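You operate a simulated robot arm through the tools that you are given. There is no shell and no other tool. Be economical: measure what you need, move in short steps, check, and stop when the job is done.

You are at the controls of a simulated two-armed robot. One attempt, no reset.

TASK
Shut down the empty dyno: pins home, guard shut, lamp and power off.
Fine: turn the speed knob back to 2.

The check looks at the end state, three seconds after you hand in, the way a careful person would. Anything else that was tipped, shoved, dropped, spilled or broken makes it a failure.

THE ROBOT
Two 7-joint arms with fingered hands on one trunk, on a base that drives. Base frame: it is fixed to the floor where the robot stands at the start and does not move with it; the origin is under the middle of the robot, x ahead of it, y to its left, z up. Readings come in mm, rad, newtons and seconds.
The left shoulder is at the start at [70, 153, 1397], the right one opposite. With the tool pointing down near the work surface each hand reaches from about 100 to 400 mm from the robot's upright axis, wherever it stands, measured 20 degrees to its own side. Places, roughly: dyno guard [600, -300, 500]; lamp switch [600, 300, 1000]; lower quick pin [800, -200, 900]; power switch [800, 200, 1000]; upper quick pin [800, -200, 1200]. Payload 3.9 kg a hand.
The TCP of each hand is the grasp point between the finger pads, 30 mm short of the fingertips. In the tool frame z runs along the fingers and y along their closing line. Largest opening 104 mm; the body of the gripper starts 35 mm behind the TCP. The gripper is a hand of 4 fingers: y runs from the thumb to the fingers, the wrist lies at [-17, -104, -178] in the tool frame, and closing takes about 1.5 s.
Orientation is that of the tool frame in the base frame, as a unit quaternion [x, y, z, w]. With the fingers straight down and the wrist toward the robot, the tool's x, y and z point along [0, 1, 0], [1, 0, 0] and [0, 0, -1] of the base frame.

THE INTERFACE
- The arms move only by the tool drive_tool. It takes "left_moves", "right_moves" or both (then of equal length, played together; a hand with none holds still); each is a list of rows, each a list of 6 numbers: the shift along the tool's x, y, z in units of 20 mm (1.0 is 20 mm), then the turn, a rotation vector about the tool's x, y, z in units of 4 degrees (1.0 is 4 degrees). In form: [[dx, dy, dz, rx, ry, rz], ...]. A call has 1 to 12 rows; each row shifts and turns the commanded pose from where the row before left it, along the tool's axes as they then stand. "left_grip" and "right_grip" are, for a hand that has rows, the closure in counts, from 0 (fully open) to 255 (shut), set as the call begins (left out, the last holds). A call with a number of a shift or a turn outside -1 to 1 is refused whole. Each row takes 0.2 s and may step no farther than 50 mm and 0.15 rad from the row before; otherwise, or with a gripper value out of range, the whole call is refused. A pose out of reach is approached as far as the arm can. The call stops where the force on the tool passes 60 N (or 10 N more than at its start, if that is more) or the arm is blocked; 0.2 s more then pass. Each finger travels about 72 mm/s and halts on what it meets, pressing with about 26 N; the grip force reading is that of the motor and also rises with nothing between the fingers. The clock runs only during rows and for 0.2 s after the last one: add rows that do not move to give the fingers time. The reply holds the time, the measured pose of the TCP, the force on the tool along the base axes, the opening and the grip force, in the units named above and with some noise, with the torque about the TCP (base axes, N m) and any sound that the robot's microphone picked up.
- Cameras (640 x 400 px; columns grow to the right, rows downward): "scene" is now at [134.7, 7, 1607.7]; the picture's right is [0.05, -1.00, -0.00], its down [-0.70, -0.03, -0.72] and it looks along [0.72, 0.03, -0.70] (base axes); focal length 250 px, centre (320, 200). "left" rides on the left gripper at [-66, -90, -126] in its tool frame; the picture's right is [-0.78, -0.30, 0.56], its down [0.57, -0.70, 0.42] and it looks along [0.27, 0.65, 0.71] (tool axes); focal length 275 px, centre (320, 200). "right" rides on the right gripper at [66, -90, -126] in its tool frame; the picture's right is [-0.78, 0.30, -0.56], its down [-0.57, -0.70, 0.42] and it looks along [-0.26, 0.65, 0.71] (tool axes); focal length 275 px, centre (320, 200). There is no depth. A picture from a camera that has moved, and an enlarged one, comes with that camera's place and axes in the base frame and with its lens. The place of the scene camera against the robot may be out by one fixed shift of up to 12 mm in any direction.
- get_image(camera): a new picture of that camera. No time passes.
- move_column(by): slides the trunk up (or, below 0, down) by that many mm; the arms and the scene camera ride with it, the base frame stays. It gives what a move gives, with no picture.
- steer(legs): drives the robot by 1 to 6 legs, each [ahead, turn to the left] in mm and rad, along the robot's own axes; the way and the turn of a leg run together, so that a leg with both is an arc; at most 1500 mm and 3.142 rad a leg. The arms and the cameras ride along, it lands a little off, and it stops where it bumps. It gives what a move gives.
- set_grasp(shape, hand): the hand has 4 fingers and takes this shape, open, in about a second: jaw (thumb against the fingers, like two jaws); tri (thumb and two fingers); tip (a fingertip pinch); poke (one finger out to press); point (the index stretched); flat (the hand flat); cup (the hand cupped); fist (a fist). The gripper value then closes the fingers along that shape, each until it touches; the sizes above hold for jaw. It gives what a move gives, with no picture.
- pan_tilt(pan, tilt): turns the head with the scene camera to pan (to the left, within 1.501 rad either way) and tilt (down, from -0.506 to 1.204), counted from straight ahead of the robot. It gives what a move gives.
- enlarge(camera, box): a new picture of the part [left, top, right, bottom] of that camera's present view, enlarged. No time passes.
- hand_in(): hands the job in; it is judged then, once.

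Work in short steps. Places have to be worked out from the pictures, the camera data and where the tool is seen: move nearer, look again, correct. Check each grasp and each placing, and mend what went wrong. You have 120 turns and 108 pictures in all, those below and enlarged ones among them. Open the grippers and draw the arms clear of the work before you hand the job in, unless the task says otherwise; then end with one line.

The tools are called after "Request:" by a JSON object that holds its "api" and its "payload". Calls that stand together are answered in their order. drive_tool: Moves the arms, as the interface text tells. Its arguments: {"type":"object","properties":{"left_moves":{"type":"array","items":{"type":"array","items":{"type":"number"}}},"left_grip":{"type":"number"},"right_moves":{"type":"array","items":{"type":"array","items":{"type":"number"}}},"right_grip":{"type":"number"}},"required":[]} The other tools are called the same way: move_column (by) slides the trunk up or down; set_grasp (shape, hand) gives the hand a shape; steer (legs) drives the base; pan_tilt (pan, tilt) turns the head that bears the scene camera; get_image (camera) takes a picture; enlarge (camera, box) takes an enlarged picture of a part of a camera's view; hand_in () hands the job in.

At the start:

```text
clock: 0.0
left_tcp_pos: [586.4, 159.5, 1355.5]
left_tcp_rot: [0.707, 0.707, 0.0, -0.001]
left_ft_force: [-0.8, -0.3, -1.0]
left_ft_torque: [-0.03, -0.02, -0.02]
left_width: 103.3
left_grasp_force: 0.1
left_shape: jaw
right_tcp_pos: [453.4, -223.2, 1371.7]
right_tcp_rot: [0.707, 0.707, 0.0, 0.0]
right_ft_force: [-0.7, 0.1, 0.3]
right_ft_torque: [-0.01, 0.02, -0.01]
right_width: 103.7
right_grasp_force: 0.0
right_shape: jaw
trunk travel left (down, up): [-850.0, 90.0]
robot x, y, heading: [-1.6, -0.2, -0.001]
head pan, tilt: [0.047, 0.771]
```

scene: 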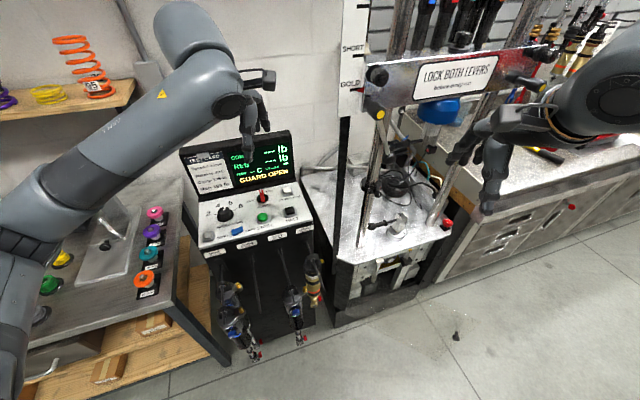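
right: 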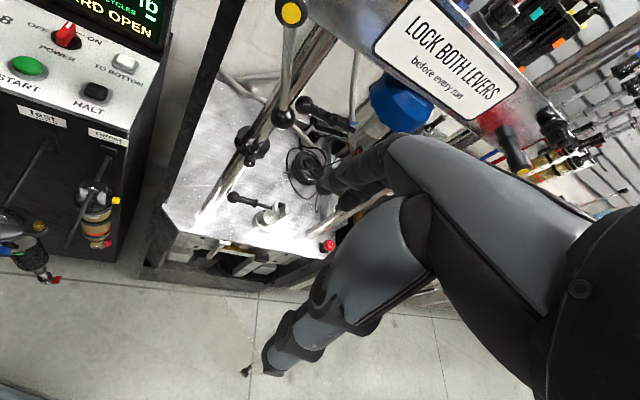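
left: 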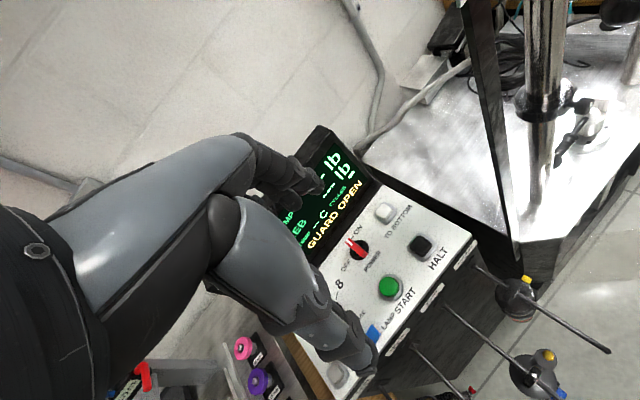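

I start by looking closely at the console and the dyno.

Request:
{"api": "enlarge", "payload": {"camera": "scene", "box": [160, 110, 340, 260]}}

Request:
{"api": "enlarge", "payload": {"camera": "scene", "box": [320, 20, 580, 320]}}

```text
2.67 times, centred on (250, 185) of scene
camera zoom: at [134.7, 7.0, 1607.7], right [0.05, -1.0, 0.0], down [-0.7, -0.03, -0.72], along [0.72, 0.03, -0.7], focal length 667 px, centre (507, 240)
```

zoom: 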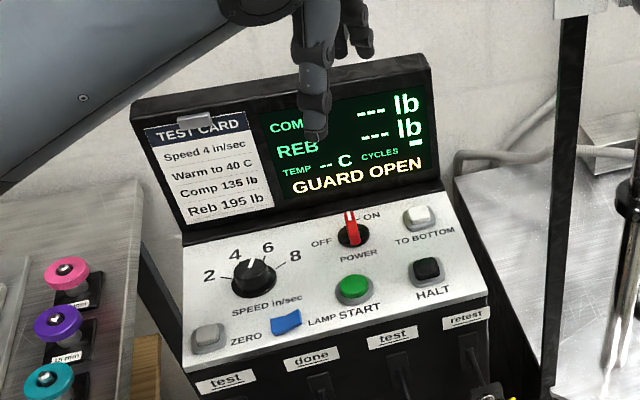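

```text
1.33 times, centred on (450, 170) of scene
camera zoom: at [134.7, 7.0, 1607.7], right [0.05, -1.0, 0.0], down [-0.7, -0.03, -0.72], along [0.72, 0.03, -0.7], focal length 334 px, centre (147, 240)
```

zoom: 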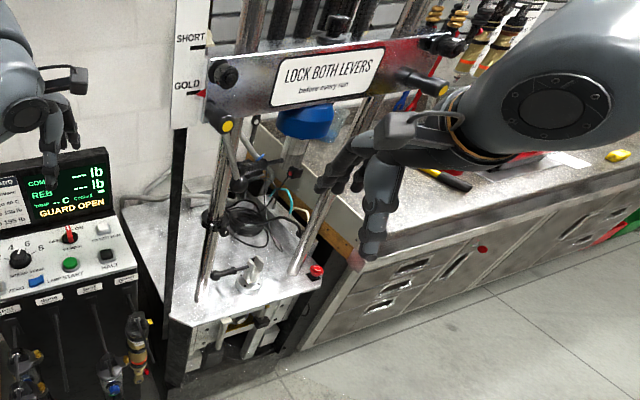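

I'll pull the right hand back and to the side so the dyno can be seen, and the left hand back off the console.

Request:
{"api": "drive_tool", "payload": {"right_moves": [[-1, -1, 0, 0, 0, 0], [-1, -1, 0, 0, 0, 0], [-1, -1, 0, 0, 0, 0], [-1, -1, 0, 0, 0, 0], [-1, -1, 0, 0, 0, 0], [-1, -1, 0, 0, 0, 0], [-1, -1, 0, 0, 0, 0], [-1, -1, 0, 0, 0, 0]], "left_moves": [[1, -1, 0, 0, 0, 0], [1, -1, 0, 0, 0, 0], [1, -1, 0, 0, 0, 0], [1, -1, 0, 0, 0, 0], [1, -1, 0, 0, 0, 0], [1, -1, 0, 0, 0, 0], [1, -1, 0, 0, 0, 0], [1, -1, 0, 0, 0, 0]]}}

Request:
{"api": "pan_tilt", "payload": {"pan": -0.3, "tilt": 0.65}}

Request:
{"api": "get_image", "payload": {"camera": "scene"}}

```text
clock: 1.8
left_tcp_pos: [419.1, 319.1, 1358.4]
left_tcp_rot: [0.709, 0.706, 0.003, 0.004]
left_ft_force: [-1.1, -0.1, 1.2]
left_ft_torque: [-0.01, -0.02, 0.01]
left_width: 103.6
left_grasp_force: 0.1
left_shape: jaw
right_tcp_pos: [284.6, -382.7, 1371.9]
right_tcp_rot: [0.707, 0.707, 0.002, 0.002]
right_ft_force: [-0.6, -0.5, -0.6]
right_ft_torque: [0.0, -0.06, -0.03]
right_width: 103.7
right_grasp_force: 0.2
right_shape: jaw
trunk travel left (down, up): [-850.0, 90.0]
robot x, y, heading: [-2.1, 1.2, 0.0]
head pan, tilt: [0.047, 0.771]
```

```text
clock: 2.6
left_tcp_pos: [426.5, 319.6, 1357.3]
left_tcp_rot: [0.708, 0.706, 0.001, 0.002]
left_ft_force: [0.1, 0.2, 0.2]
left_ft_torque: [0.01, -0.03, 0.03]
left_width: 103.8
left_grasp_force: 0.0
left_shape: jaw
right_tcp_pos: [291.8, -382.6, 1370.6]
right_tcp_rot: [0.706, 0.708, 0.0, 0.0]
right_ft_force: [-0.1, 1.0, -0.3]
right_ft_torque: [0.0, 0.02, 0.01]
right_width: 103.8
right_grasp_force: 0.0
right_shape: jaw
trunk travel left (down, up): [-850.0, 90.0]
robot x, y, heading: [-2.6, -0.5, 0.002]
head pan, tilt: [-0.3, 0.649]
```

```text
102 pictures are left
camera scene: at [135.5, -22.5, 1618.0], right [-0.3, -0.96, 0.0], down [-0.58, 0.18, -0.8], along [0.76, -0.23, -0.6], focal length 250 px, centre (320, 200)
```

scene: 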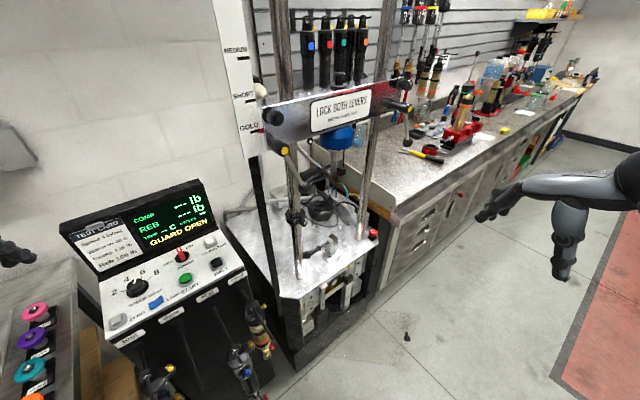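

Request:
{"api": "enlarge", "payload": {"camera": "scene", "box": [220, 80, 420, 205]}}

Request:
{"api": "enlarge", "payload": {"camera": "scene", "box": [220, 180, 420, 380]}}

```text
3.20 times, centred on (320, 142) of scene
camera zoom: at [135.5, -22.5, 1618.0], right [-0.3, -0.96, 0.0], down [-0.58, 0.18, -0.8], along [0.76, -0.23, -0.6], focal length 800 px, centre (320, 384)
```

zoom: 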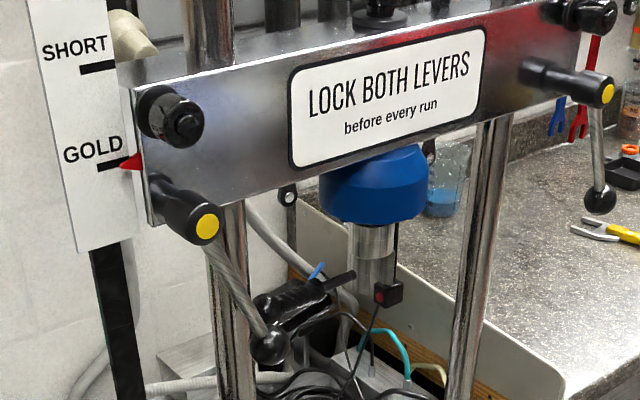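

```text
2.00 times, centred on (320, 280) of scene
camera zoom: at [135.5, -22.5, 1618.0], right [-0.3, -0.96, 0.0], down [-0.58, 0.18, -0.8], along [0.76, -0.23, -0.6], focal length 500 px, centre (320, 40)
```

zoom: 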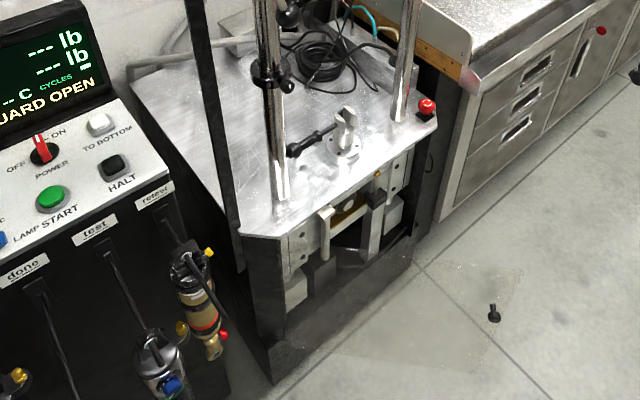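

The lower clevis has a pin handle sticking out, and a clear guard seems to be folded down in front. I lower the trunk a bit for a flatter look at the pins.

Request:
{"api": "move_column", "payload": {"by": -200}}

Request:
{"api": "pan_tilt", "payload": {"pan": -0.25, "tilt": 0.5}}

Request:
{"api": "get_image", "payload": {"camera": "scene"}}

Request:
{"api": "enlarge", "payload": {"camera": "scene", "box": [240, 60, 400, 160]}}

Request:
{"api": "enlarge", "payload": {"camera": "scene", "box": [240, 160, 400, 260]}}

```text
clock: 4.8
left_tcp_pos: [425.6, 320.5, 1155.0]
left_tcp_rot: [0.707, 0.707, 0.0, 0.0]
left_ft_force: [-0.3, -0.5, 0.3]
left_ft_torque: [-0.01, -0.01, 0.0]
left_width: 103.8
left_grasp_force: 0.0
left_shape: jaw
right_tcp_pos: [291.4, -382.3, 1171.3]
right_tcp_rot: [0.707, 0.707, 0.0, 0.0]
right_ft_force: [-0.4, -0.2, -0.4]
right_ft_torque: [0.03, -0.05, 0.01]
right_width: 103.7
right_grasp_force: 0.1
right_shape: jaw
trunk travel left (down, up): [-650.0, 290.0]
robot x, y, heading: [1.1, -2.7, 0.0]
head pan, tilt: [-0.3, 0.649]
```

```text
clock: 5.5
left_tcp_pos: [424.6, 319.9, 1156.2]
left_tcp_rot: [0.707, 0.707, 0.0, 0.001]
left_ft_force: [0.2, 0.2, 1.4]
left_ft_torque: [0.04, 0.03, 0.01]
left_width: 103.7
left_grasp_force: 0.0
left_shape: jaw
right_tcp_pos: [291.8, -383.2, 1171.1]
right_tcp_rot: [0.707, 0.707, 0.0, 0.001]
right_ft_force: [-0.5, 0.0, 0.9]
right_ft_torque: [0.05, -0.01, 0.01]
right_width: 103.7
right_grasp_force: 0.1
right_shape: jaw
trunk travel left (down, up): [-650.0, 290.0]
robot x, y, heading: [0.6, 0.4, 0.003]
head pan, tilt: [-0.25, 0.499]
```

```text
99 pictures are left
camera scene: at [140.8, -19.1, 1431.3], right [-0.25, -0.97, 0.0], down [-0.46, 0.12, -0.88], along [0.85, -0.22, -0.48], focal length 250 px, centre (320, 200)
```

scene: 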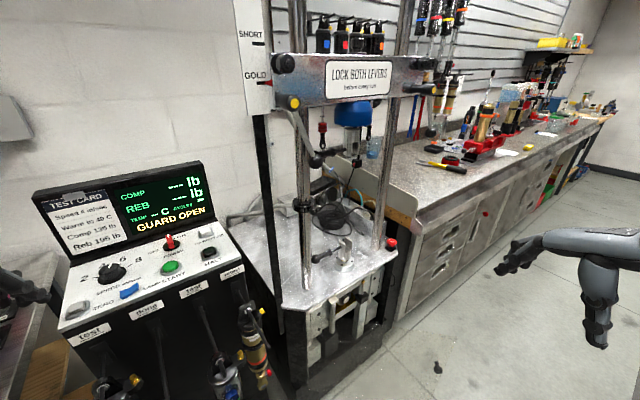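

```text
4.00 times, centred on (320, 110) of scene
camera zoom: at [140.8, -19.1, 1431.3], right [-0.25, -0.97, 0.0], down [-0.46, 0.12, -0.88], along [0.85, -0.22, -0.48], focal length 1001 px, centre (320, 560)
```

zoom: 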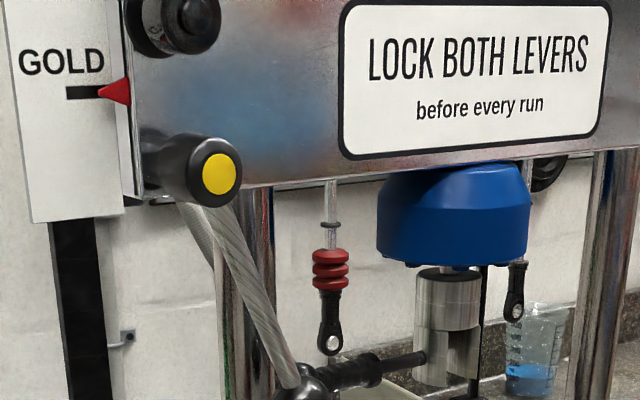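

```text
4.00 times, centred on (320, 210) of scene
camera zoom: at [140.8, -19.1, 1431.3], right [-0.25, -0.97, 0.0], down [-0.46, 0.12, -0.88], along [0.85, -0.22, -0.48], focal length 1001 px, centre (320, 160)
```

zoom: 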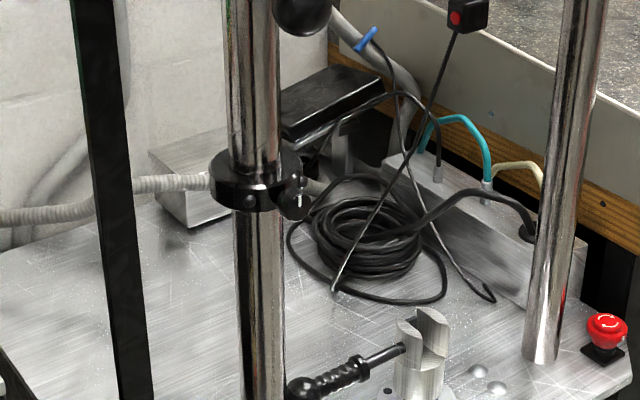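

Both pins look withdrawn to the left of their clevises, dyno yawed by about 15°. Now I look for the guard lower down.

Request:
{"api": "pan_tilt", "payload": {"pan": -0.35, "tilt": 1.0}}

Request:
{"api": "get_image", "payload": {"camera": "scene"}}

Request:
{"api": "get_image", "payload": {"camera": "right"}}

```text
clock: 6.4
left_tcp_pos: [424.9, 320.8, 1155.7]
left_tcp_rot: [0.707, 0.707, 0.0, 0.0]
left_ft_force: [0.3, -1.3, -0.5]
left_ft_torque: [0.02, 0.01, -0.01]
left_width: 103.9
left_grasp_force: 0.1
left_shape: jaw
right_tcp_pos: [292.2, -383.8, 1171.0]
right_tcp_rot: [0.708, 0.707, 0.0, 0.001]
right_ft_force: [0.3, -0.3, -0.2]
right_ft_torque: [0.0, -0.02, 0.01]
right_width: 103.8
right_grasp_force: 0.1
right_shape: jaw
trunk travel left (down, up): [-650.0, 290.0]
robot x, y, heading: [-0.3, 3.8, -0.001]
head pan, tilt: [-0.351, 1.0]
```

```text
96 pictures are left
camera scene: at [118.2, -20.6, 1390.3], right [-0.34, -0.94, 0.0], down [-0.79, 0.29, -0.54], along [0.51, -0.19, -0.84], focal length 250 px, centre (320, 200)
```

scene: 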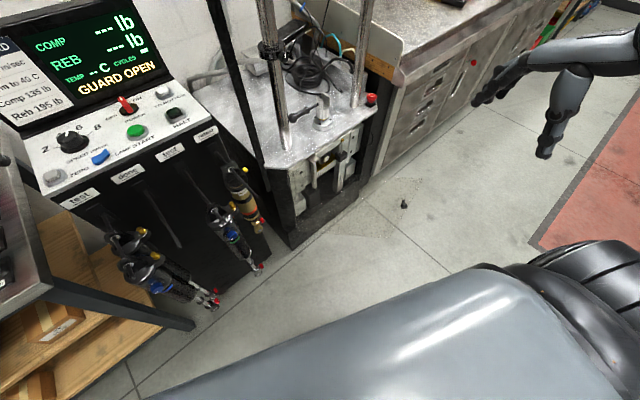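

```text
95 pictures are left
camera right: at [202.4, -317.1, 1296.2], right [0.3, -0.78, 0.56], down [-0.7, -0.57, -0.42], along [0.65, -0.27, -0.71], focal length 275 px, centre (320, 200)
```

right: 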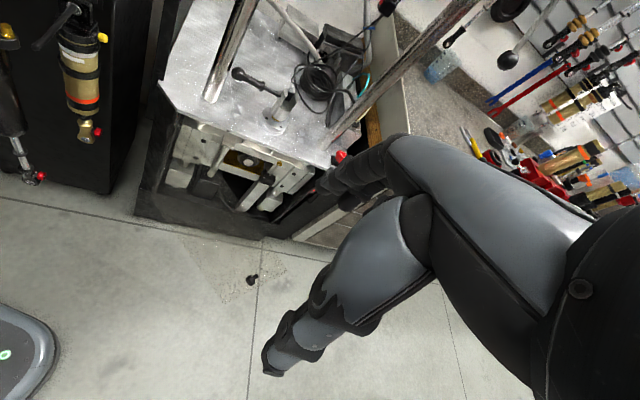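

Request:
{"api": "enlarge", "payload": {"camera": "scene", "box": [270, 110, 450, 260]}}

Request:
{"api": "enlarge", "payload": {"camera": "right", "box": [120, 100, 360, 300]}}

```text
2.67 times, centred on (360, 185) of scene
camera zoom: at [118.2, -20.6, 1390.3], right [-0.34, -0.94, 0.0], down [-0.79, 0.29, -0.54], along [0.51, -0.19, -0.84], focal length 667 px, centre (213, 240)
```

zoom: 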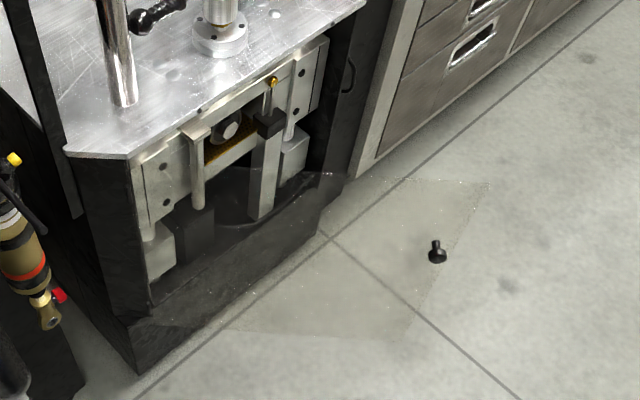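

```text
2.00 times, centred on (240, 200) of right
camera zoom: at [202.4, -317.1, 1296.2], right [0.3, -0.78, 0.56], down [-0.7, -0.57, -0.42], along [0.65, -0.27, -0.71], focal length 551 px, centre (480, 200)
```

zoom: 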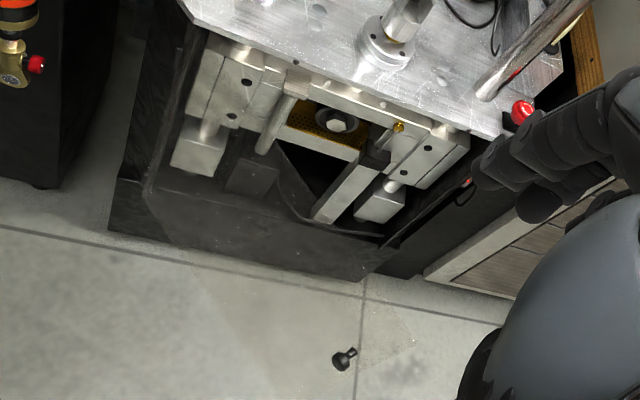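

The clear guard is a vertical door hinged at the dyno's left front, swung about 36° open, knob near (489,-506,560). It closes by pushing its free edge toward +x. I turn the right hand to point forward.

Request:
{"api": "drive_tool", "payload": {"right_moves": [[0, 1, 0, 0, 0, 0], [0, 1, 0, 0, 0, 0], [0, 1, 0, 0, 0, 0], [0, 1, 0, 0, 0, 0], [0, 0, 0, -1, 0, 0], [0, 0, 0, -1, 0, 0], [0, 0, 0, -1, 0, 0], [0, 0, 0, -1, 0, 0], [0, 0, 0, -1, 0, 0], [0, 0, 0, -1, 0, 0], [0, 0, 0, -1, 0, 0], [0, 0, 0, -1, 0, 0]]}}

Request:
{"api": "drive_tool", "payload": {"right_moves": [[0, 0, 0, -1, 0, 0], [0, 0, 0, -1, 0, 0], [0, 0, 0, -1, 0, 0], [0, 0, 0, -1, 0, 0], [0, 0, 0, -1, 0, 0], [0, 0, 0, -1, 0, 0], [0, 0, 0, -1, 0, 0], [0, 0, 0, -1, 0, 0], [0, 0, 0, -1, 0, 0], [0, 0, 0, -1, 0, 0], [0, 0, 0, -1, 0, 0]]}}

Request:
{"api": "get_image", "payload": {"camera": "right"}}

```text
clock: 9.0
left_tcp_pos: [424.8, 320.3, 1155.3]
left_tcp_rot: [0.707, 0.707, 0.001, 0.0]
left_ft_force: [-0.2, 0.5, -0.6]
left_ft_torque: [0.02, -0.01, 0.02]
left_width: 103.8
left_grasp_force: 0.0
left_shape: jaw
right_tcp_pos: [382.9, -370.2, 1171.4]
right_tcp_rot: [0.68, 0.679, 0.196, 0.196]
right_ft_force: [0.3, -0.6, -0.7]
right_ft_torque: [-0.01, 0.01, 0.01]
right_width: 103.7
right_grasp_force: 0.0
right_shape: jaw
right hand out of reach, approached as far as the arm can: row 10, 12
trunk travel left (down, up): [-650.0, 290.0]
robot x, y, heading: [0.8, -3.9, -0.005]
head pan, tilt: [-0.351, 1.0]
```

```text
clock: 11.4
left_tcp_pos: [425.1, 320.3, 1156.4]
left_tcp_rot: [0.707, 0.707, 0.0, 0.001]
left_ft_force: [-0.4, -0.1, 0.0]
left_ft_torque: [0.01, -0.03, 0.04]
left_width: 103.8
left_grasp_force: 0.1
left_shape: jaw
right_tcp_pos: [390.1, -361.9, 1200.7]
right_tcp_rot: [0.557, 0.557, 0.436, 0.435]
right_ft_force: [0.4, 0.2, 0.3]
right_ft_torque: [0.0, 0.03, -0.02]
right_width: 103.7
right_grasp_force: 0.0
right_shape: jaw
right hand out of reach, approached as far as the arm can: row 1
trunk travel left (down, up): [-650.0, 290.0]
robot x, y, heading: [1.1, -3.9, 0.005]
head pan, tilt: [-0.351, 1.0]
```

```text
92 pictures are left
camera right: at [246.9, -296.6, 1142.8], right [-0.47, -0.78, 0.42], down [0.24, -0.57, -0.78], along [0.85, -0.27, 0.46], focal length 275 px, centre (320, 200)
```

right: 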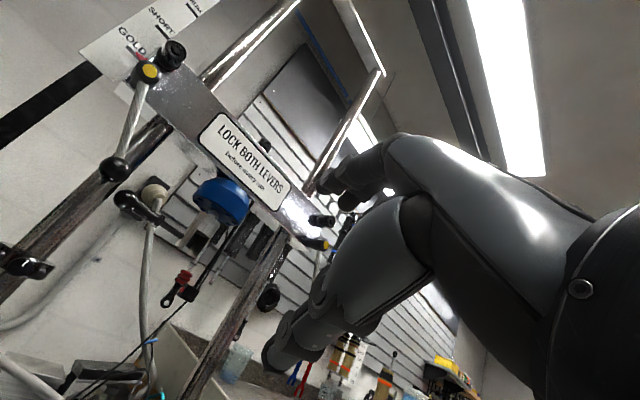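

The right hand points mostly forward now. I tuck the left hand a little and lower the trunk 200 mm.

Request:
{"api": "drive_tool", "payload": {"left_moves": [[-1, -1, 0, 0, 0, 0], [-1, -1, 0, 0, 0, 0], [-1, -1, 0, 0, 0, 0], [0, -1, 0, 0, 0, 0], [0, -1, 0, 0, 0, 0]]}}

Request:
{"api": "move_column", "payload": {"by": -200}}

Request:
{"api": "get_image", "payload": {"camera": "scene"}}

Request:
{"api": "get_image", "payload": {"camera": "right"}}

```text
clock: 12.6
left_tcp_pos: [425.1, 320.8, 1155.8]
left_tcp_rot: [0.707, 0.707, 0.0, 0.001]
left_ft_force: [0.3, -0.4, -0.3]
left_ft_torque: [-0.03, -0.02, 0.01]
left_width: 103.8
left_grasp_force: 0.1
left_shape: jaw
left hand out of reach, approached as far as the arm can: row 1, 2, 3, 4, 5
right_tcp_pos: [389.5, -361.7, 1199.7]
right_tcp_rot: [0.557, 0.557, 0.436, 0.436]
right_ft_force: [-0.2, 0.7, 0.9]
right_ft_torque: [-0.03, -0.02, 0.0]
right_width: 103.9
right_grasp_force: 0.0
right_shape: jaw
trunk travel left (down, up): [-650.0, 290.0]
robot x, y, heading: [-1.7, 0.7, 0.002]
head pan, tilt: [-0.351, 1.0]
```

```text
clock: 14.8
left_tcp_pos: [424.1, 321.3, 955.6]
left_tcp_rot: [0.707, 0.707, 0.001, 0.0]
left_ft_force: [-0.3, -0.8, -0.2]
left_ft_torque: [-0.03, -0.01, 0.01]
left_width: 103.9
left_grasp_force: 0.1
left_shape: jaw
right_tcp_pos: [389.6, -361.0, 1000.2]
right_tcp_rot: [0.556, 0.558, 0.436, 0.435]
right_ft_force: [0.4, 0.4, 1.2]
right_ft_torque: [-0.01, -0.03, 0.0]
right_width: 103.6
right_grasp_force: 0.2
right_shape: jaw
trunk travel left (down, up): [-450.0, 490.0]
robot x, y, heading: [3.8, 0.6, 0.003]
head pan, tilt: [-0.351, 1.0]
```

```text
91 pictures are left
camera scene: at [118.0, -20.5, 1190.3], right [-0.34, -0.94, 0.0], down [-0.79, 0.29, -0.54], along [0.51, -0.19, -0.84], focal length 250 px, centre (320, 200)
```

scene: 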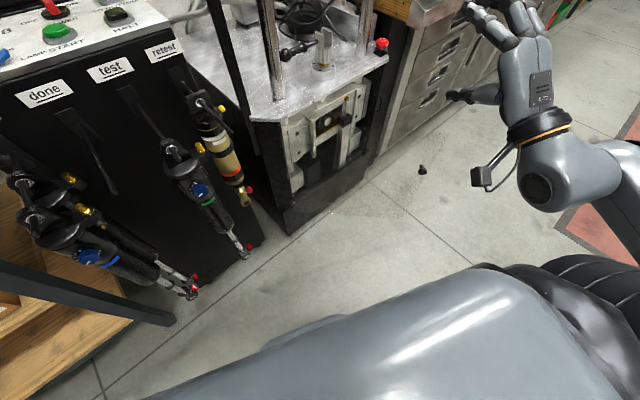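

```text
90 pictures are left
camera right: at [246.6, -296.4, 943.1], right [-0.47, -0.78, 0.42], down [0.24, -0.57, -0.78], along [0.85, -0.27, 0.46], focal length 275 px, centre (320, 200)
```

right: 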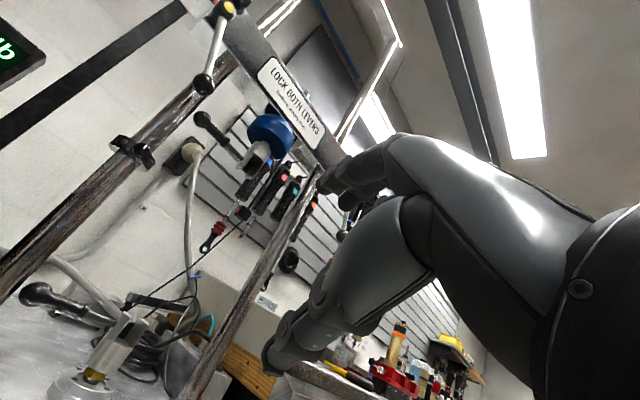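

Both pins are visible from this view: each is a ball-ended handle left of its clevis. The guard comes first: I bring the right hand down in front of the free edge with fingers closed.

Request:
{"api": "drive_tool", "payload": {"right_grip": 255, "right_moves": [[-1, -0.97, 0.24, 0, 0, 0], [-1, -0.97, 0.24, 0, 0, 0], [-1, -0.97, 0.24, 0, 0, 0], [-1, -0.97, 0.24, 0, 0, 0], [-0.7, -0.97, 0.24, 0, 0, 0], [0, -0.97, 0.24, 0, 0, 0], [0, -0.97, 0.24, 0, 0, 0], [0, -0.97, 0.24, 0, 0, 0], [0, -0.97, 0.24, 0, 0, 0]]}}

Request:
{"api": "drive_tool", "payload": {"right_moves": [[0, -0.97, 0.24, 0, 0, 0], [0, -0.97, 0.24, 0, 0, 0], [0, -0.97, 0.24, 0, 0, 0], [0, -0.97, 0.24, 0, 0, 0], [0, -0.97, 0.24, 0, 0, 0], [0, -0.97, 0.24, 0, 0, 0], [0, -0.97, 0.24, 0, 0, 0], [0, -0.97, 0.24, 0, 0, 0]]}}

Request:
{"api": "get_image", "payload": {"camera": "scene"}}

Request:
{"api": "get_image", "payload": {"camera": "right"}}

```text
clock: 16.8
left_tcp_pos: [425.6, 321.5, 955.2]
left_tcp_rot: [0.707, 0.707, 0.0, 0.0]
left_ft_force: [-0.3, -0.2, 0.0]
left_ft_torque: [0.01, 0.01, 0.0]
left_width: 103.8
left_grasp_force: 0.1
left_shape: jaw
right_tcp_pos: [390.9, -457.7, 817.4]
right_tcp_rot: [0.557, 0.557, 0.435, 0.436]
right_ft_force: [0.3, 0.1, 0.3]
right_ft_torque: [-0.06, 0.0, 0.01]
right_width: 0.0
right_grasp_force: 25.8
right_shape: jaw
trunk travel left (down, up): [-450.0, 490.0]
robot x, y, heading: [3.5, 3.7, -0.007]
head pan, tilt: [-0.351, 1.0]
```

```text
clock: 18.6
left_tcp_pos: [424.4, 319.3, 956.7]
left_tcp_rot: [0.707, 0.707, 0.0, -0.001]
left_ft_force: [-0.8, 0.2, 0.0]
left_ft_torque: [0.01, -0.05, 0.02]
left_width: 104.0
left_grasp_force: 0.0
left_shape: jaw
right_tcp_pos: [388.8, -456.1, 661.8]
right_tcp_rot: [0.556, 0.558, 0.436, 0.435]
right_ft_force: [0.4, 0.4, 0.1]
right_ft_torque: [-0.03, -0.02, 0.01]
right_width: 0.1
right_grasp_force: 26.2
right_shape: jaw
trunk travel left (down, up): [-450.0, 490.0]
robot x, y, heading: [-1.9, 2.7, 0.002]
head pan, tilt: [-0.351, 1.0]
```

```text
89 pictures are left
camera scene: at [118.2, -20.8, 1190.3], right [-0.34, -0.94, 0.0], down [-0.79, 0.29, -0.54], along [0.51, -0.19, -0.84], focal length 250 px, centre (320, 200)
```

scene: 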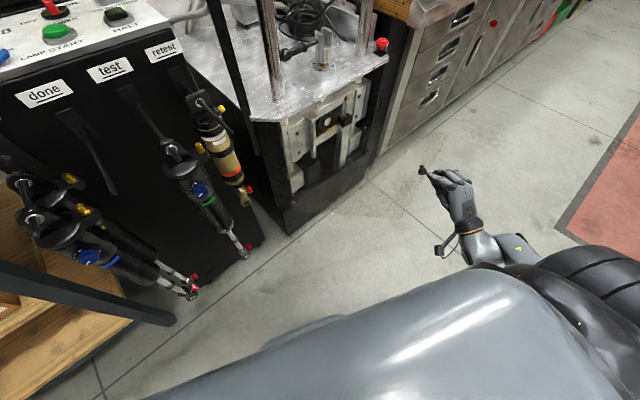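

```text
88 pictures are left
camera right: at [244.8, -391.1, 603.8], right [-0.47, -0.78, 0.42], down [0.24, -0.57, -0.78], along [0.85, -0.27, 0.46], focal length 275 px, centre (320, 200)
```

right: 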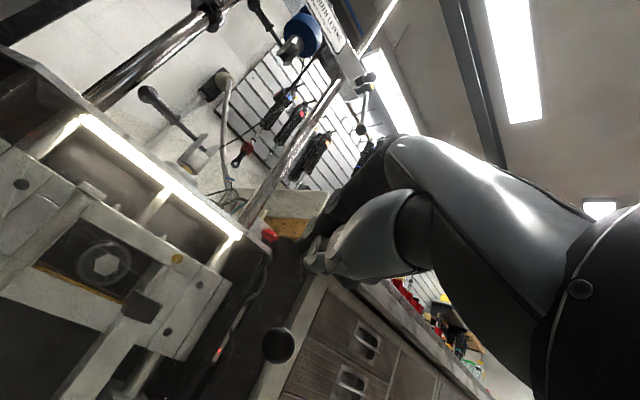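

The knob is at (482,-493,598); the fingertips are inboard and above it. I push straight ahead.

Request:
{"api": "drive_tool", "payload": {"right_moves": [[0, 0.24, 0.97, 0, 0, 0], [0, 0.24, 0.97, 0, 0, 0], [0, 0.24, 0.97, 0, 0, 0], [0, 0.24, 0.97, 0, 0, 0], [0, 0.24, 0.97, 0, 0, 0], [0, 0.24, 0.97, 0, 0, 0], [0, 0.24, 0.97, 0, 0, 0], [0, 0.24, 0.97, 0, 0, 0]]}}

Request:
{"api": "get_image", "payload": {"camera": "scene"}}

```text
clock: 20.4
left_tcp_pos: [425.3, 320.8, 955.6]
left_tcp_rot: [0.707, 0.707, -0.001, -0.001]
left_ft_force: [0.0, -0.8, -0.4]
left_ft_torque: [-0.01, -0.01, -0.02]
left_width: 104.0
left_grasp_force: 0.1
left_shape: jaw
right_tcp_pos: [549.0, -455.2, 657.3]
right_tcp_rot: [0.557, 0.558, 0.435, 0.434]
right_ft_force: [0.1, 0.9, -0.3]
right_ft_torque: [0.01, -0.01, 0.03]
right_width: 0.0
right_grasp_force: 26.3
right_shape: jaw
trunk travel left (down, up): [-450.0, 490.0]
robot x, y, heading: [1.2, -0.6, 0.005]
head pan, tilt: [-0.351, 1.0]
```

```text
87 pictures are left
camera scene: at [118.6, -20.5, 1190.2], right [-0.34, -0.94, 0.0], down [-0.79, 0.29, -0.54], along [0.51, -0.19, -0.84], focal length 250 px, centre (320, 200)
```

scene: 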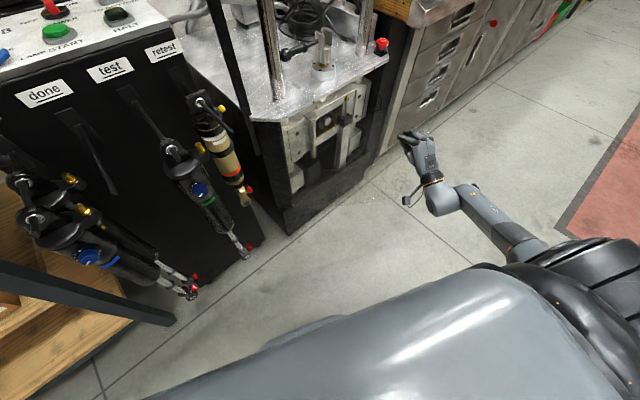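

Request:
{"api": "enlarge", "payload": {"camera": "scene", "box": [300, 90, 480, 240]}}

```text
2.67 times, centred on (390, 165) of scene
camera zoom: at [118.6, -20.5, 1190.2], right [-0.34, -0.94, 0.0], down [-0.79, 0.29, -0.54], along [0.51, -0.19, -0.84], focal length 667 px, centre (133, 293)
```

zoom: 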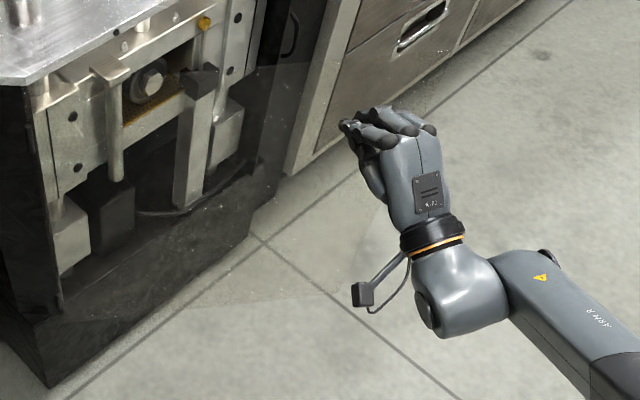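

The pane seems to be moving with the hand with hardly any force. I keep pushing.

Request:
{"api": "drive_tool", "payload": {"right_moves": [[0, 0.24, 0.97, 0, 0, 0], [0, 0.24, 0.97, 0, 0, 0], [0, 0.24, 0.97, 0, 0, 0], [0, 0.24, 0.97, 0, 0, 0], [0, 0.24, 0.97, 0, 0, 0], [0, 0.24, 0.97, 0, 0, 0]]}}

Request:
{"api": "enlarge", "payload": {"camera": "scene", "box": [260, 70, 440, 220]}}

```text
clock: 21.8
left_tcp_pos: [425.2, 320.7, 954.8]
left_tcp_rot: [0.707, 0.707, 0.001, 0.0]
left_ft_force: [-0.4, 0.4, -1.2]
left_ft_torque: [0.04, 0.0, -0.02]
left_width: 103.7
left_grasp_force: 0.1
left_shape: jaw
right_tcp_pos: [669.7, -456.0, 659.0]
right_tcp_rot: [0.557, 0.558, 0.435, 0.435]
right_ft_force: [0.5, 1.0, -0.1]
right_ft_torque: [0.01, 0.01, 0.01]
right_width: 0.0
right_grasp_force: 25.9
right_shape: jaw
trunk travel left (down, up): [-450.0, 490.0]
robot x, y, heading: [0.5, -2.3, 0.003]
head pan, tilt: [-0.351, 1.0]
```

```text
2.67 times, centred on (350, 145) of scene
camera zoom: at [118.7, -20.2, 1190.2], right [-0.34, -0.94, 0.0], down [-0.79, 0.29, -0.54], along [0.51, -0.19, -0.84], focal length 667 px, centre (240, 347)
```

zoom: 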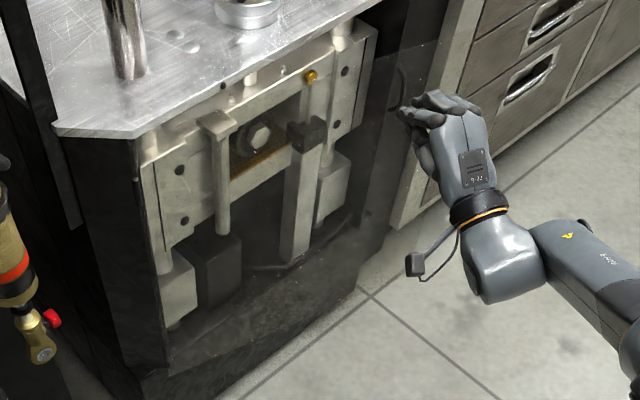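

The door follows. I continue in smaller steps until it seats.

Request:
{"api": "drive_tool", "payload": {"right_moves": [[0, 0.12, 0.485, 0, 0, 0], [0, 0.12, 0.485, 0, 0, 0], [0, 0.12, 0.485, 0, 0, 0], [0, 0.12, 0.485, 0, 0, 0], [0, 0.12, 0.485, 0, 0, 0], [0, 0.12, 0.485, 0, 0, 0]]}}

Request:
{"api": "enlarge", "payload": {"camera": "scene", "box": [260, 70, 440, 220]}}

```text
clock: 23.2
left_tcp_pos: [425.5, 321.3, 954.8]
left_tcp_rot: [0.707, 0.707, 0.0, -0.001]
left_ft_force: [-0.2, -0.6, 0.1]
left_ft_torque: [-0.01, 0.01, 0.0]
left_width: 103.8
left_grasp_force: 0.1
left_shape: jaw
right_tcp_pos: [718.8, -451.8, 672.8]
right_tcp_rot: [0.557, 0.557, 0.436, 0.436]
right_ft_force: [-0.1, 0.7, 0.4]
right_ft_torque: [0.04, -0.01, -0.02]
right_width: 0.0
right_grasp_force: 26.2
right_shape: jaw
right hand out of reach, approached as far as the arm can: row 4, 6
trunk travel left (down, up): [-450.0, 490.0]
robot x, y, heading: [-0.2, 2.6, 0.002]
head pan, tilt: [-0.351, 1.0]
```

```text
2.67 times, centred on (350, 145) of scene
camera zoom: at [117.7, -20.8, 1190.3], right [-0.34, -0.94, 0.0], down [-0.79, 0.29, -0.54], along [0.51, -0.19, -0.84], focal length 667 px, centre (240, 347)
```

zoom: 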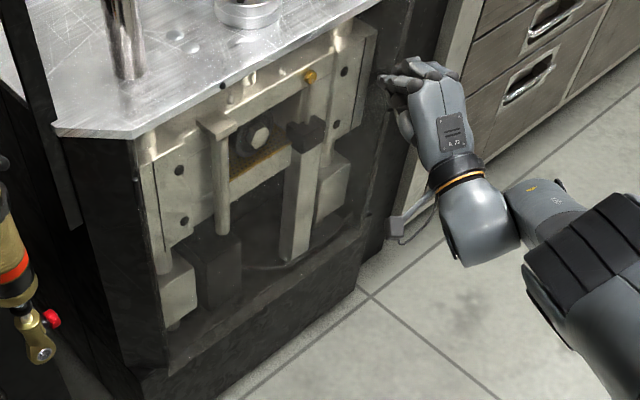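

Nearly shut, but the arm is at its reach. I drive ahead 40 mm to seat the door.

Request:
{"api": "steer", "payload": {"legs": [[40, 0]]}}

Request:
{"api": "drive_tool", "payload": {"right_moves": [[0, 0.06, 0.24, 0, 0, 0], [0, 0.06, 0.24, 0, 0, 0], [0, 0.06, 0.24, 0, 0, 0]]}}

Request:
{"api": "enlarge", "payload": {"camera": "scene", "box": [260, 70, 440, 220]}}

```text
clock: 24.1
left_tcp_pos: [466.7, 321.1, 955.0]
left_tcp_rot: [0.706, 0.708, -0.001, -0.001]
left_ft_force: [0.0, -0.5, -0.3]
left_ft_torque: [-0.02, 0.03, 0.01]
left_width: 104.1
left_grasp_force: 0.1
left_shape: jaw
right_tcp_pos: [760.1, -451.2, 671.4]
right_tcp_rot: [0.557, 0.558, 0.435, 0.435]
right_ft_force: [-0.1, 0.0, 0.4]
right_ft_torque: [-0.04, -0.01, 0.0]
right_width: 0.0
right_grasp_force: 25.8
right_shape: jaw
trunk travel left (down, up): [-450.0, 490.0]
robot x, y, heading: [43.0, 1.9, -0.0]
head pan, tilt: [-0.351, 1.0]
```

```text
clock: 24.9
left_tcp_pos: [464.6, 321.3, 954.8]
left_tcp_rot: [0.706, 0.708, 0.0, 0.001]
left_ft_force: [-0.1, 0.4, 0.5]
left_ft_torque: [0.04, 0.0, 0.01]
left_width: 103.9
left_grasp_force: 0.1
left_shape: jaw
right_tcp_pos: [763.6, -448.4, 677.2]
right_tcp_rot: [0.557, 0.558, 0.434, 0.435]
right_ft_force: [0.6, -0.6, 0.5]
right_ft_torque: [0.04, -0.01, -0.02]
right_width: 0.0
right_grasp_force: 26.4
right_shape: jaw
right hand out of reach, approached as far as the arm can: row 1, 2, 3
trunk travel left (down, up): [-450.0, 490.0]
robot x, y, heading: [41.9, 0.9, 0.0]
head pan, tilt: [-0.351, 1.0]
```

```text
2.67 times, centred on (350, 145) of scene
camera zoom: at [158.1, -20.2, 1190.3], right [-0.34, -0.94, 0.0], down [-0.79, 0.29, -0.54], along [0.51, -0.19, -0.84], focal length 667 px, centre (240, 347)
```

zoom: 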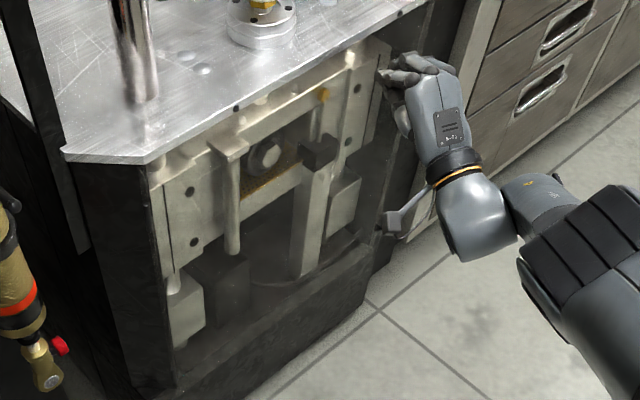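

No contact force yet; I check whether the display still says GUARD OPEN.

Request:
{"api": "pan_tilt", "payload": {"pan": 0.25, "tilt": 0.5}}

Request:
{"api": "get_image", "payload": {"camera": "scene"}}

```text
clock: 25.9
left_tcp_pos: [464.5, 320.8, 955.1]
left_tcp_rot: [0.707, 0.707, 0.0, 0.0]
left_ft_force: [0.6, 0.4, 0.0]
left_ft_torque: [0.0, -0.01, -0.01]
left_width: 103.7
left_grasp_force: 0.0
left_shape: jaw
right_tcp_pos: [764.9, -449.2, 675.7]
right_tcp_rot: [0.557, 0.557, 0.435, 0.436]
right_ft_force: [0.2, 0.0, -0.2]
right_ft_torque: [-0.01, -0.02, -0.01]
right_width: 0.0
right_grasp_force: 25.8
right_shape: jaw
trunk travel left (down, up): [-450.0, 490.0]
robot x, y, heading: [41.5, 0.2, -0.002]
head pan, tilt: [0.25, 0.499]
```

```text
82 pictures are left
camera scene: at [181.0, 25.9, 1231.3], right [0.25, -0.97, 0.0], down [-0.46, -0.12, -0.88], along [0.85, 0.22, -0.48], focal length 250 px, centre (320, 200)
```

scene: 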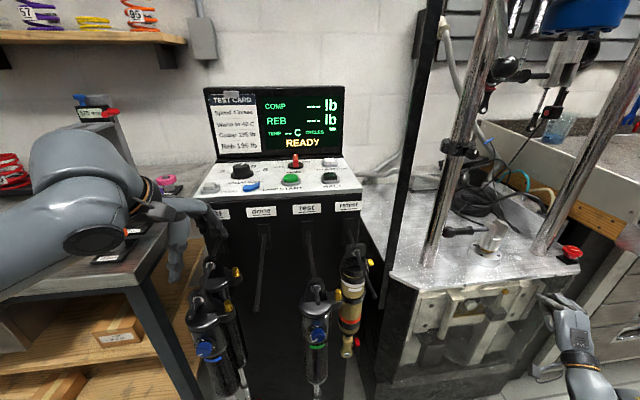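

READY: the guard counts as shut. I back the right hand off and look at both pins enlarged.

Request:
{"api": "drive_tool", "payload": {"right_moves": [[0, -0.24, -0.97, 0, 0, 0], [0, -0.24, -0.97, 0, 0, 0], [0, -0.24, -0.97, 0, 0, 0], [0, -0.24, -0.97, 0, 0, 0], [0, -0.24, -0.97, 0, 0, 0], [0, -0.24, -0.97, 0, 0, 0], [0, -0.24, -0.97, 0, 0, 0], [0, -0.24, -0.97, 0, 0, 0], [0, -0.24, -0.97, 0, 0, 0], [0, -0.24, -0.97, 0, 0, 0]]}}

Request:
{"api": "enlarge", "payload": {"camera": "scene", "box": [380, 0, 620, 150]}}

Request:
{"api": "enlarge", "payload": {"camera": "scene", "box": [380, 180, 620, 400]}}

Request:
{"api": "enlarge", "payload": {"camera": "scene", "box": [190, 80, 380, 220]}}

```text
clock: 28.1
left_tcp_pos: [464.0, 320.8, 956.3]
left_tcp_rot: [0.707, 0.707, -0.001, -0.001]
left_ft_force: [-0.5, 0.7, -0.1]
left_ft_torque: [-0.01, 0.06, -0.01]
left_width: 103.9
left_grasp_force: 0.1
left_shape: jaw
right_tcp_pos: [564.7, -448.9, 676.5]
right_tcp_rot: [0.557, 0.558, 0.436, 0.435]
right_ft_force: [-0.8, 0.8, -0.3]
right_ft_torque: [-0.03, -0.01, -0.02]
right_width: 0.0
right_grasp_force: 25.1
right_shape: jaw
trunk travel left (down, up): [-450.0, 490.0]
robot x, y, heading: [36.6, -1.9, -0.002]
head pan, tilt: [0.25, 0.499]
```

```text
2.67 times, centred on (500, 75) of scene
camera zoom: at [180.3, 25.9, 1231.5], right [0.25, -0.97, 0.0], down [-0.46, -0.12, -0.88], along [0.85, 0.22, -0.48], focal length 667 px, centre (-160, 533)
```

zoom: 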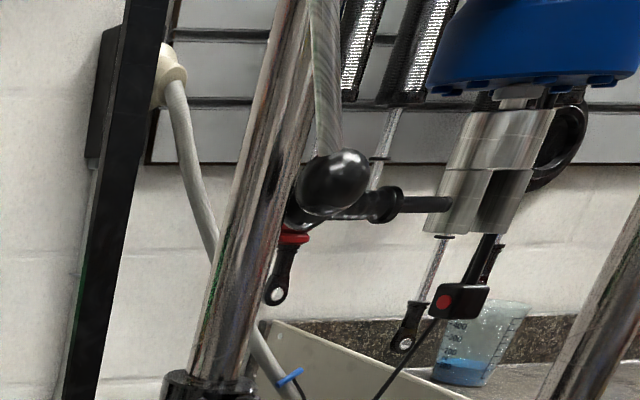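

```text
1.82 times, centred on (500, 290) of scene
camera zoom: at [180.3, 25.9, 1231.5], right [0.25, -0.97, 0.0], down [-0.46, -0.12, -0.88], along [0.85, 0.22, -0.48], focal length 455 px, centre (-7, 36)
```

zoom: 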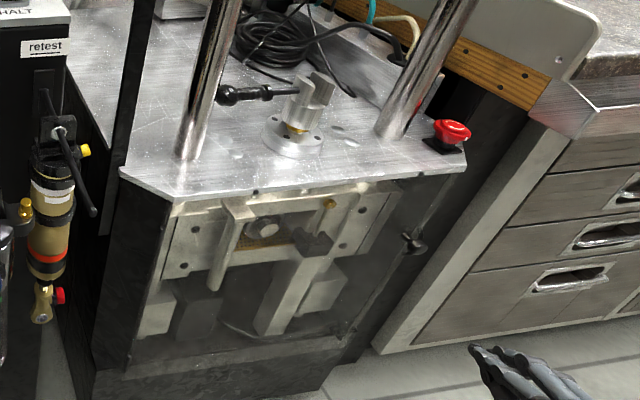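

```text
2.86 times, centred on (285, 150) of scene
camera zoom: at [180.3, 25.9, 1231.5], right [0.25, -0.97, 0.0], down [-0.46, -0.12, -0.88], along [0.85, 0.22, -0.48], focal length 715 px, centre (420, 343)
```

zoom: 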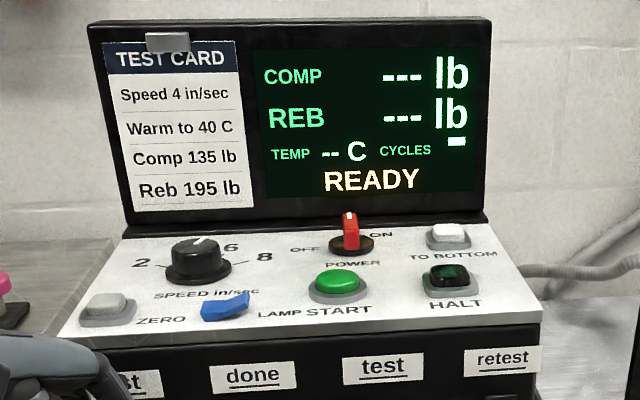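

Door stays shut and READY. Lower pin ball is near (800,-175,830), sticking out leftwards. I set the right hand to poke and look at the finger's shape.

Request:
{"api": "set_grasp", "payload": {"hand": "right", "shape": "poke"}}

Request:
{"api": "drive_tool", "payload": {"right_moves": [[0, 0.73, -0.97, 0, 0, 0], [0, 0.73, -0.97, 0, 0, 0], [0, 0.73, -0.97, 0, 0, 0], [0, 0.97, -0.24, 0, 0, 0], [0, 0.97, -0.24, 0, 0, 0], [0, 0.97, -0.24, 0, 0, 0], [0, 0.97, -0.24, 0, 0, 0], [0, 0.97, -0.24, 0, 0, 0], [0, 0.97, -0.24, 0, 0, 0], [0, 0.97, -0.24, 0, 0, 0]]}}

Request:
{"api": "pan_tilt", "payload": {"pan": -0.2, "tilt": 0.6}}

Request:
{"api": "get_image", "payload": {"camera": "scene"}}

Request:
{"api": "get_image", "payload": {"camera": "right"}}

```text
clock: 29.0
left_tcp_pos: [464.9, 321.1, 956.0]
left_tcp_rot: [0.707, 0.707, 0.0, -0.001]
left_ft_force: [0.2, 0.5, 0.0]
left_ft_torque: [0.01, 0.07, 0.01]
left_width: 103.8
left_grasp_force: 0.0
left_shape: jaw
right_tcp_pos: [565.6, -448.8, 674.8]
right_tcp_rot: [0.556, 0.558, 0.436, 0.435]
right_ft_force: [0.4, -0.1, 0.1]
right_ft_torque: [0.04, 0.01, 0.0]
right_width: 0.0
right_grasp_force: 0.0
right_shape: poke
trunk travel left (down, up): [-450.0, 490.0]
robot x, y, heading: [39.7, 0.0, -0.004]
head pan, tilt: [0.25, 0.499]
```

```text
clock: 31.2
left_tcp_pos: [465.2, 321.5, 954.0]
left_tcp_rot: [0.707, 0.707, 0.0, -0.001]
left_ft_force: [0.5, 0.1, -0.2]
left_ft_torque: [-0.01, 0.0, 0.0]
left_width: 103.8
left_grasp_force: 0.1
left_shape: jaw
right_tcp_pos: [521.1, -447.7, 872.6]
right_tcp_rot: [0.557, 0.557, 0.435, 0.436]
right_ft_force: [-0.3, -0.3, -0.5]
right_ft_torque: [-0.03, 0.01, -0.03]
right_width: 0.1
right_grasp_force: 0.0
right_shape: poke
trunk travel left (down, up): [-450.0, 490.0]
robot x, y, heading: [40.5, -0.8, -0.002]
head pan, tilt: [0.25, 0.499]
```

```text
clock: 32.1
left_tcp_pos: [465.1, 321.4, 954.8]
left_tcp_rot: [0.707, 0.707, 0.0, -0.001]
left_ft_force: [-0.2, 0.7, 0.0]
left_ft_torque: [-0.03, 0.01, 0.01]
left_width: 103.5
left_grasp_force: 0.1
left_shape: jaw
right_tcp_pos: [519.3, -447.9, 873.7]
right_tcp_rot: [0.557, 0.558, 0.435, 0.435]
right_ft_force: [-0.2, -0.2, 0.5]
right_ft_torque: [0.03, -0.03, -0.02]
right_width: 0.0
right_grasp_force: 0.1
right_shape: poke
trunk travel left (down, up): [-450.0, 490.0]
robot x, y, heading: [40.8, 2.8, 0.001]
head pan, tilt: [-0.201, 0.6]
```

```text
78 pictures are left
camera scene: at [179.4, -14.0, 1222.3], right [-0.2, -0.98, 0.0], down [-0.55, 0.11, -0.83], along [0.81, -0.16, -0.56], focal length 250 px, centre (320, 200)
```

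scene: 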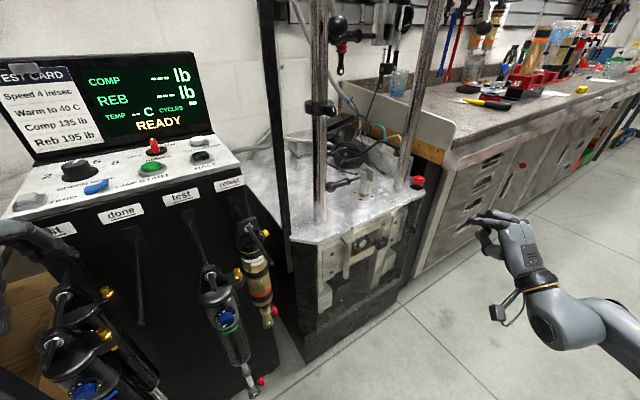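

```text
77 pictures are left
camera right: at [376.9, -382.6, 816.1], right [-0.47, -0.78, 0.42], down [0.24, -0.57, -0.78], along [0.85, -0.26, 0.46], focal length 275 px, centre (320, 200)
```

right: 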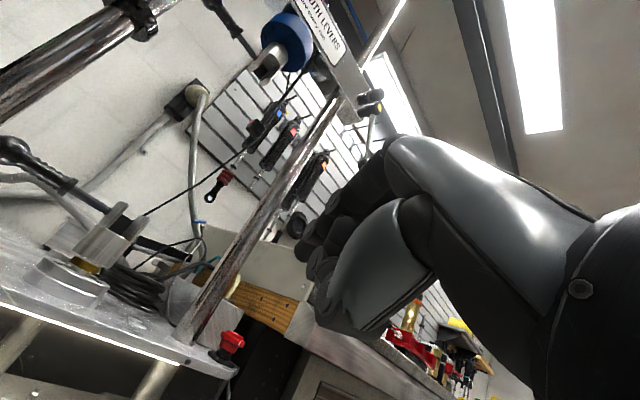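

Ball of the lower pin works out at (776,-169,855), pin axis along (0.26,-0.97). I look at the poke finger closely.

Request:
{"api": "enlarge", "payload": {"camera": "scene", "box": [440, 190, 580, 330]}}

Request:
{"api": "enlarge", "payload": {"camera": "scene", "box": [280, 140, 440, 240]}}

```text
2.86 times, centred on (510, 260) of scene
camera zoom: at [179.4, -14.0, 1222.3], right [-0.2, -0.98, 0.0], down [-0.55, 0.11, -0.83], along [0.81, -0.16, -0.56], focal length 715 px, centre (-223, 29)
```

zoom: 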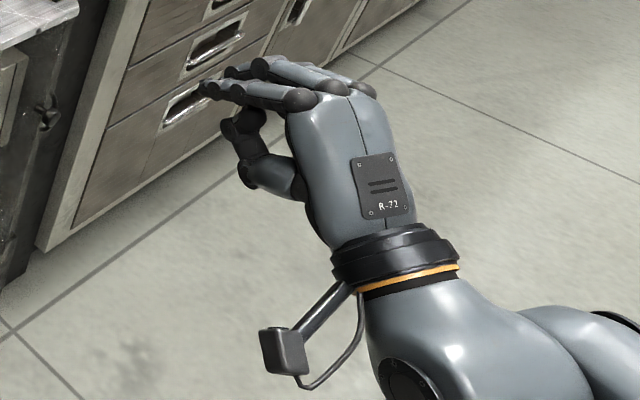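

```text
4.00 times, centred on (360, 190) of scene
camera zoom: at [179.4, -14.0, 1222.3], right [-0.2, -0.98, 0.0], down [-0.55, 0.11, -0.83], along [0.81, -0.16, -0.56], focal length 1001 px, centre (160, 240)
```

zoom: 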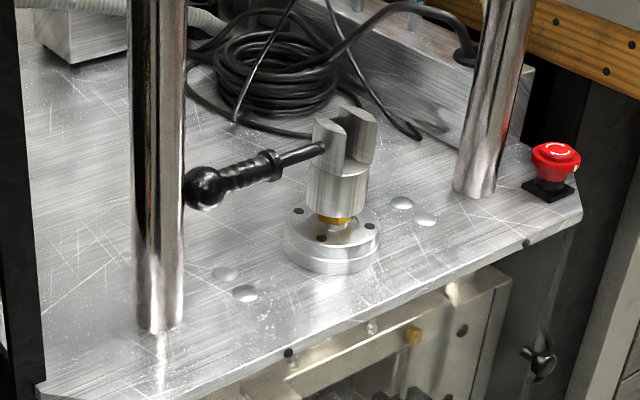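

Gap beside the ball is tight, so I'll pinch the handle instead and slide it home. I set a fingertip pinch and look at it.

Request:
{"api": "set_grasp", "payload": {"hand": "right", "shape": "tip"}}

Request:
{"api": "get_image", "payload": {"camera": "right"}}

Request:
{"api": "enlarge", "payload": {"camera": "scene", "box": [440, 190, 580, 330]}}

```text
clock: 33.0
left_tcp_pos: [464.0, 321.1, 954.8]
left_tcp_rot: [0.707, 0.707, 0.0, 0.0]
left_ft_force: [0.2, -0.3, -0.1]
left_ft_torque: [0.02, -0.02, -0.02]
left_width: 103.7
left_grasp_force: 0.1
left_shape: jaw
right_tcp_pos: [520.6, -447.5, 873.4]
right_tcp_rot: [0.557, 0.558, 0.435, 0.435]
right_ft_force: [0.1, 0.4, -0.6]
right_ft_torque: [-0.03, 0.0, 0.02]
right_width: 103.8
right_grasp_force: 0.1
right_shape: tip
trunk travel left (down, up): [-450.0, 490.0]
robot x, y, heading: [42.6, 1.3, 0.001]
head pan, tilt: [-0.201, 0.6]
```

```text
74 pictures are left
camera right: at [376.9, -382.6, 816.1], right [-0.47, -0.78, 0.42], down [0.24, -0.57, -0.78], along [0.85, -0.26, 0.46], focal length 275 px, centre (320, 200)
```

right: 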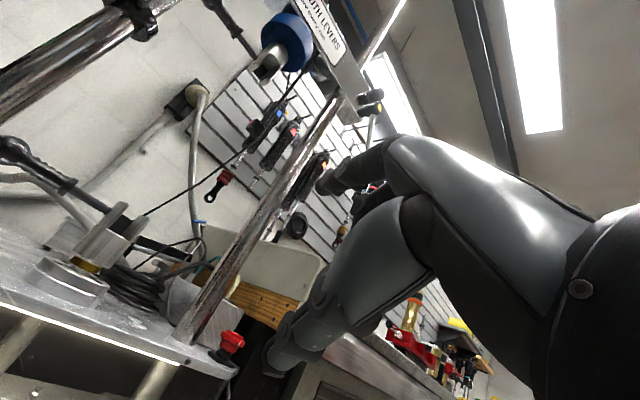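

```text
2.86 times, centred on (510, 260) of scene
camera zoom: at [179.3, -14.1, 1222.3], right [-0.2, -0.98, 0.0], down [-0.55, 0.11, -0.83], along [0.81, -0.16, -0.56], focal length 715 px, centre (-223, 29)
```

zoom: 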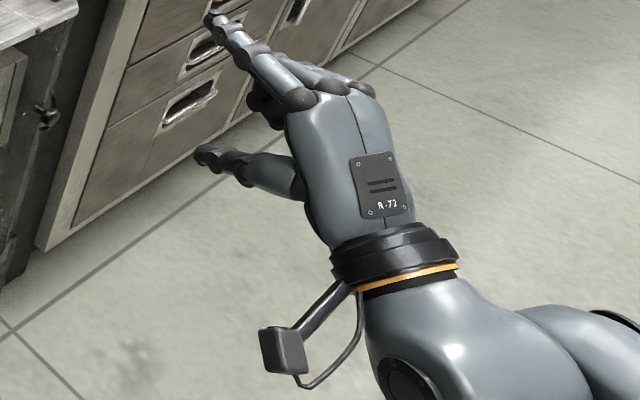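

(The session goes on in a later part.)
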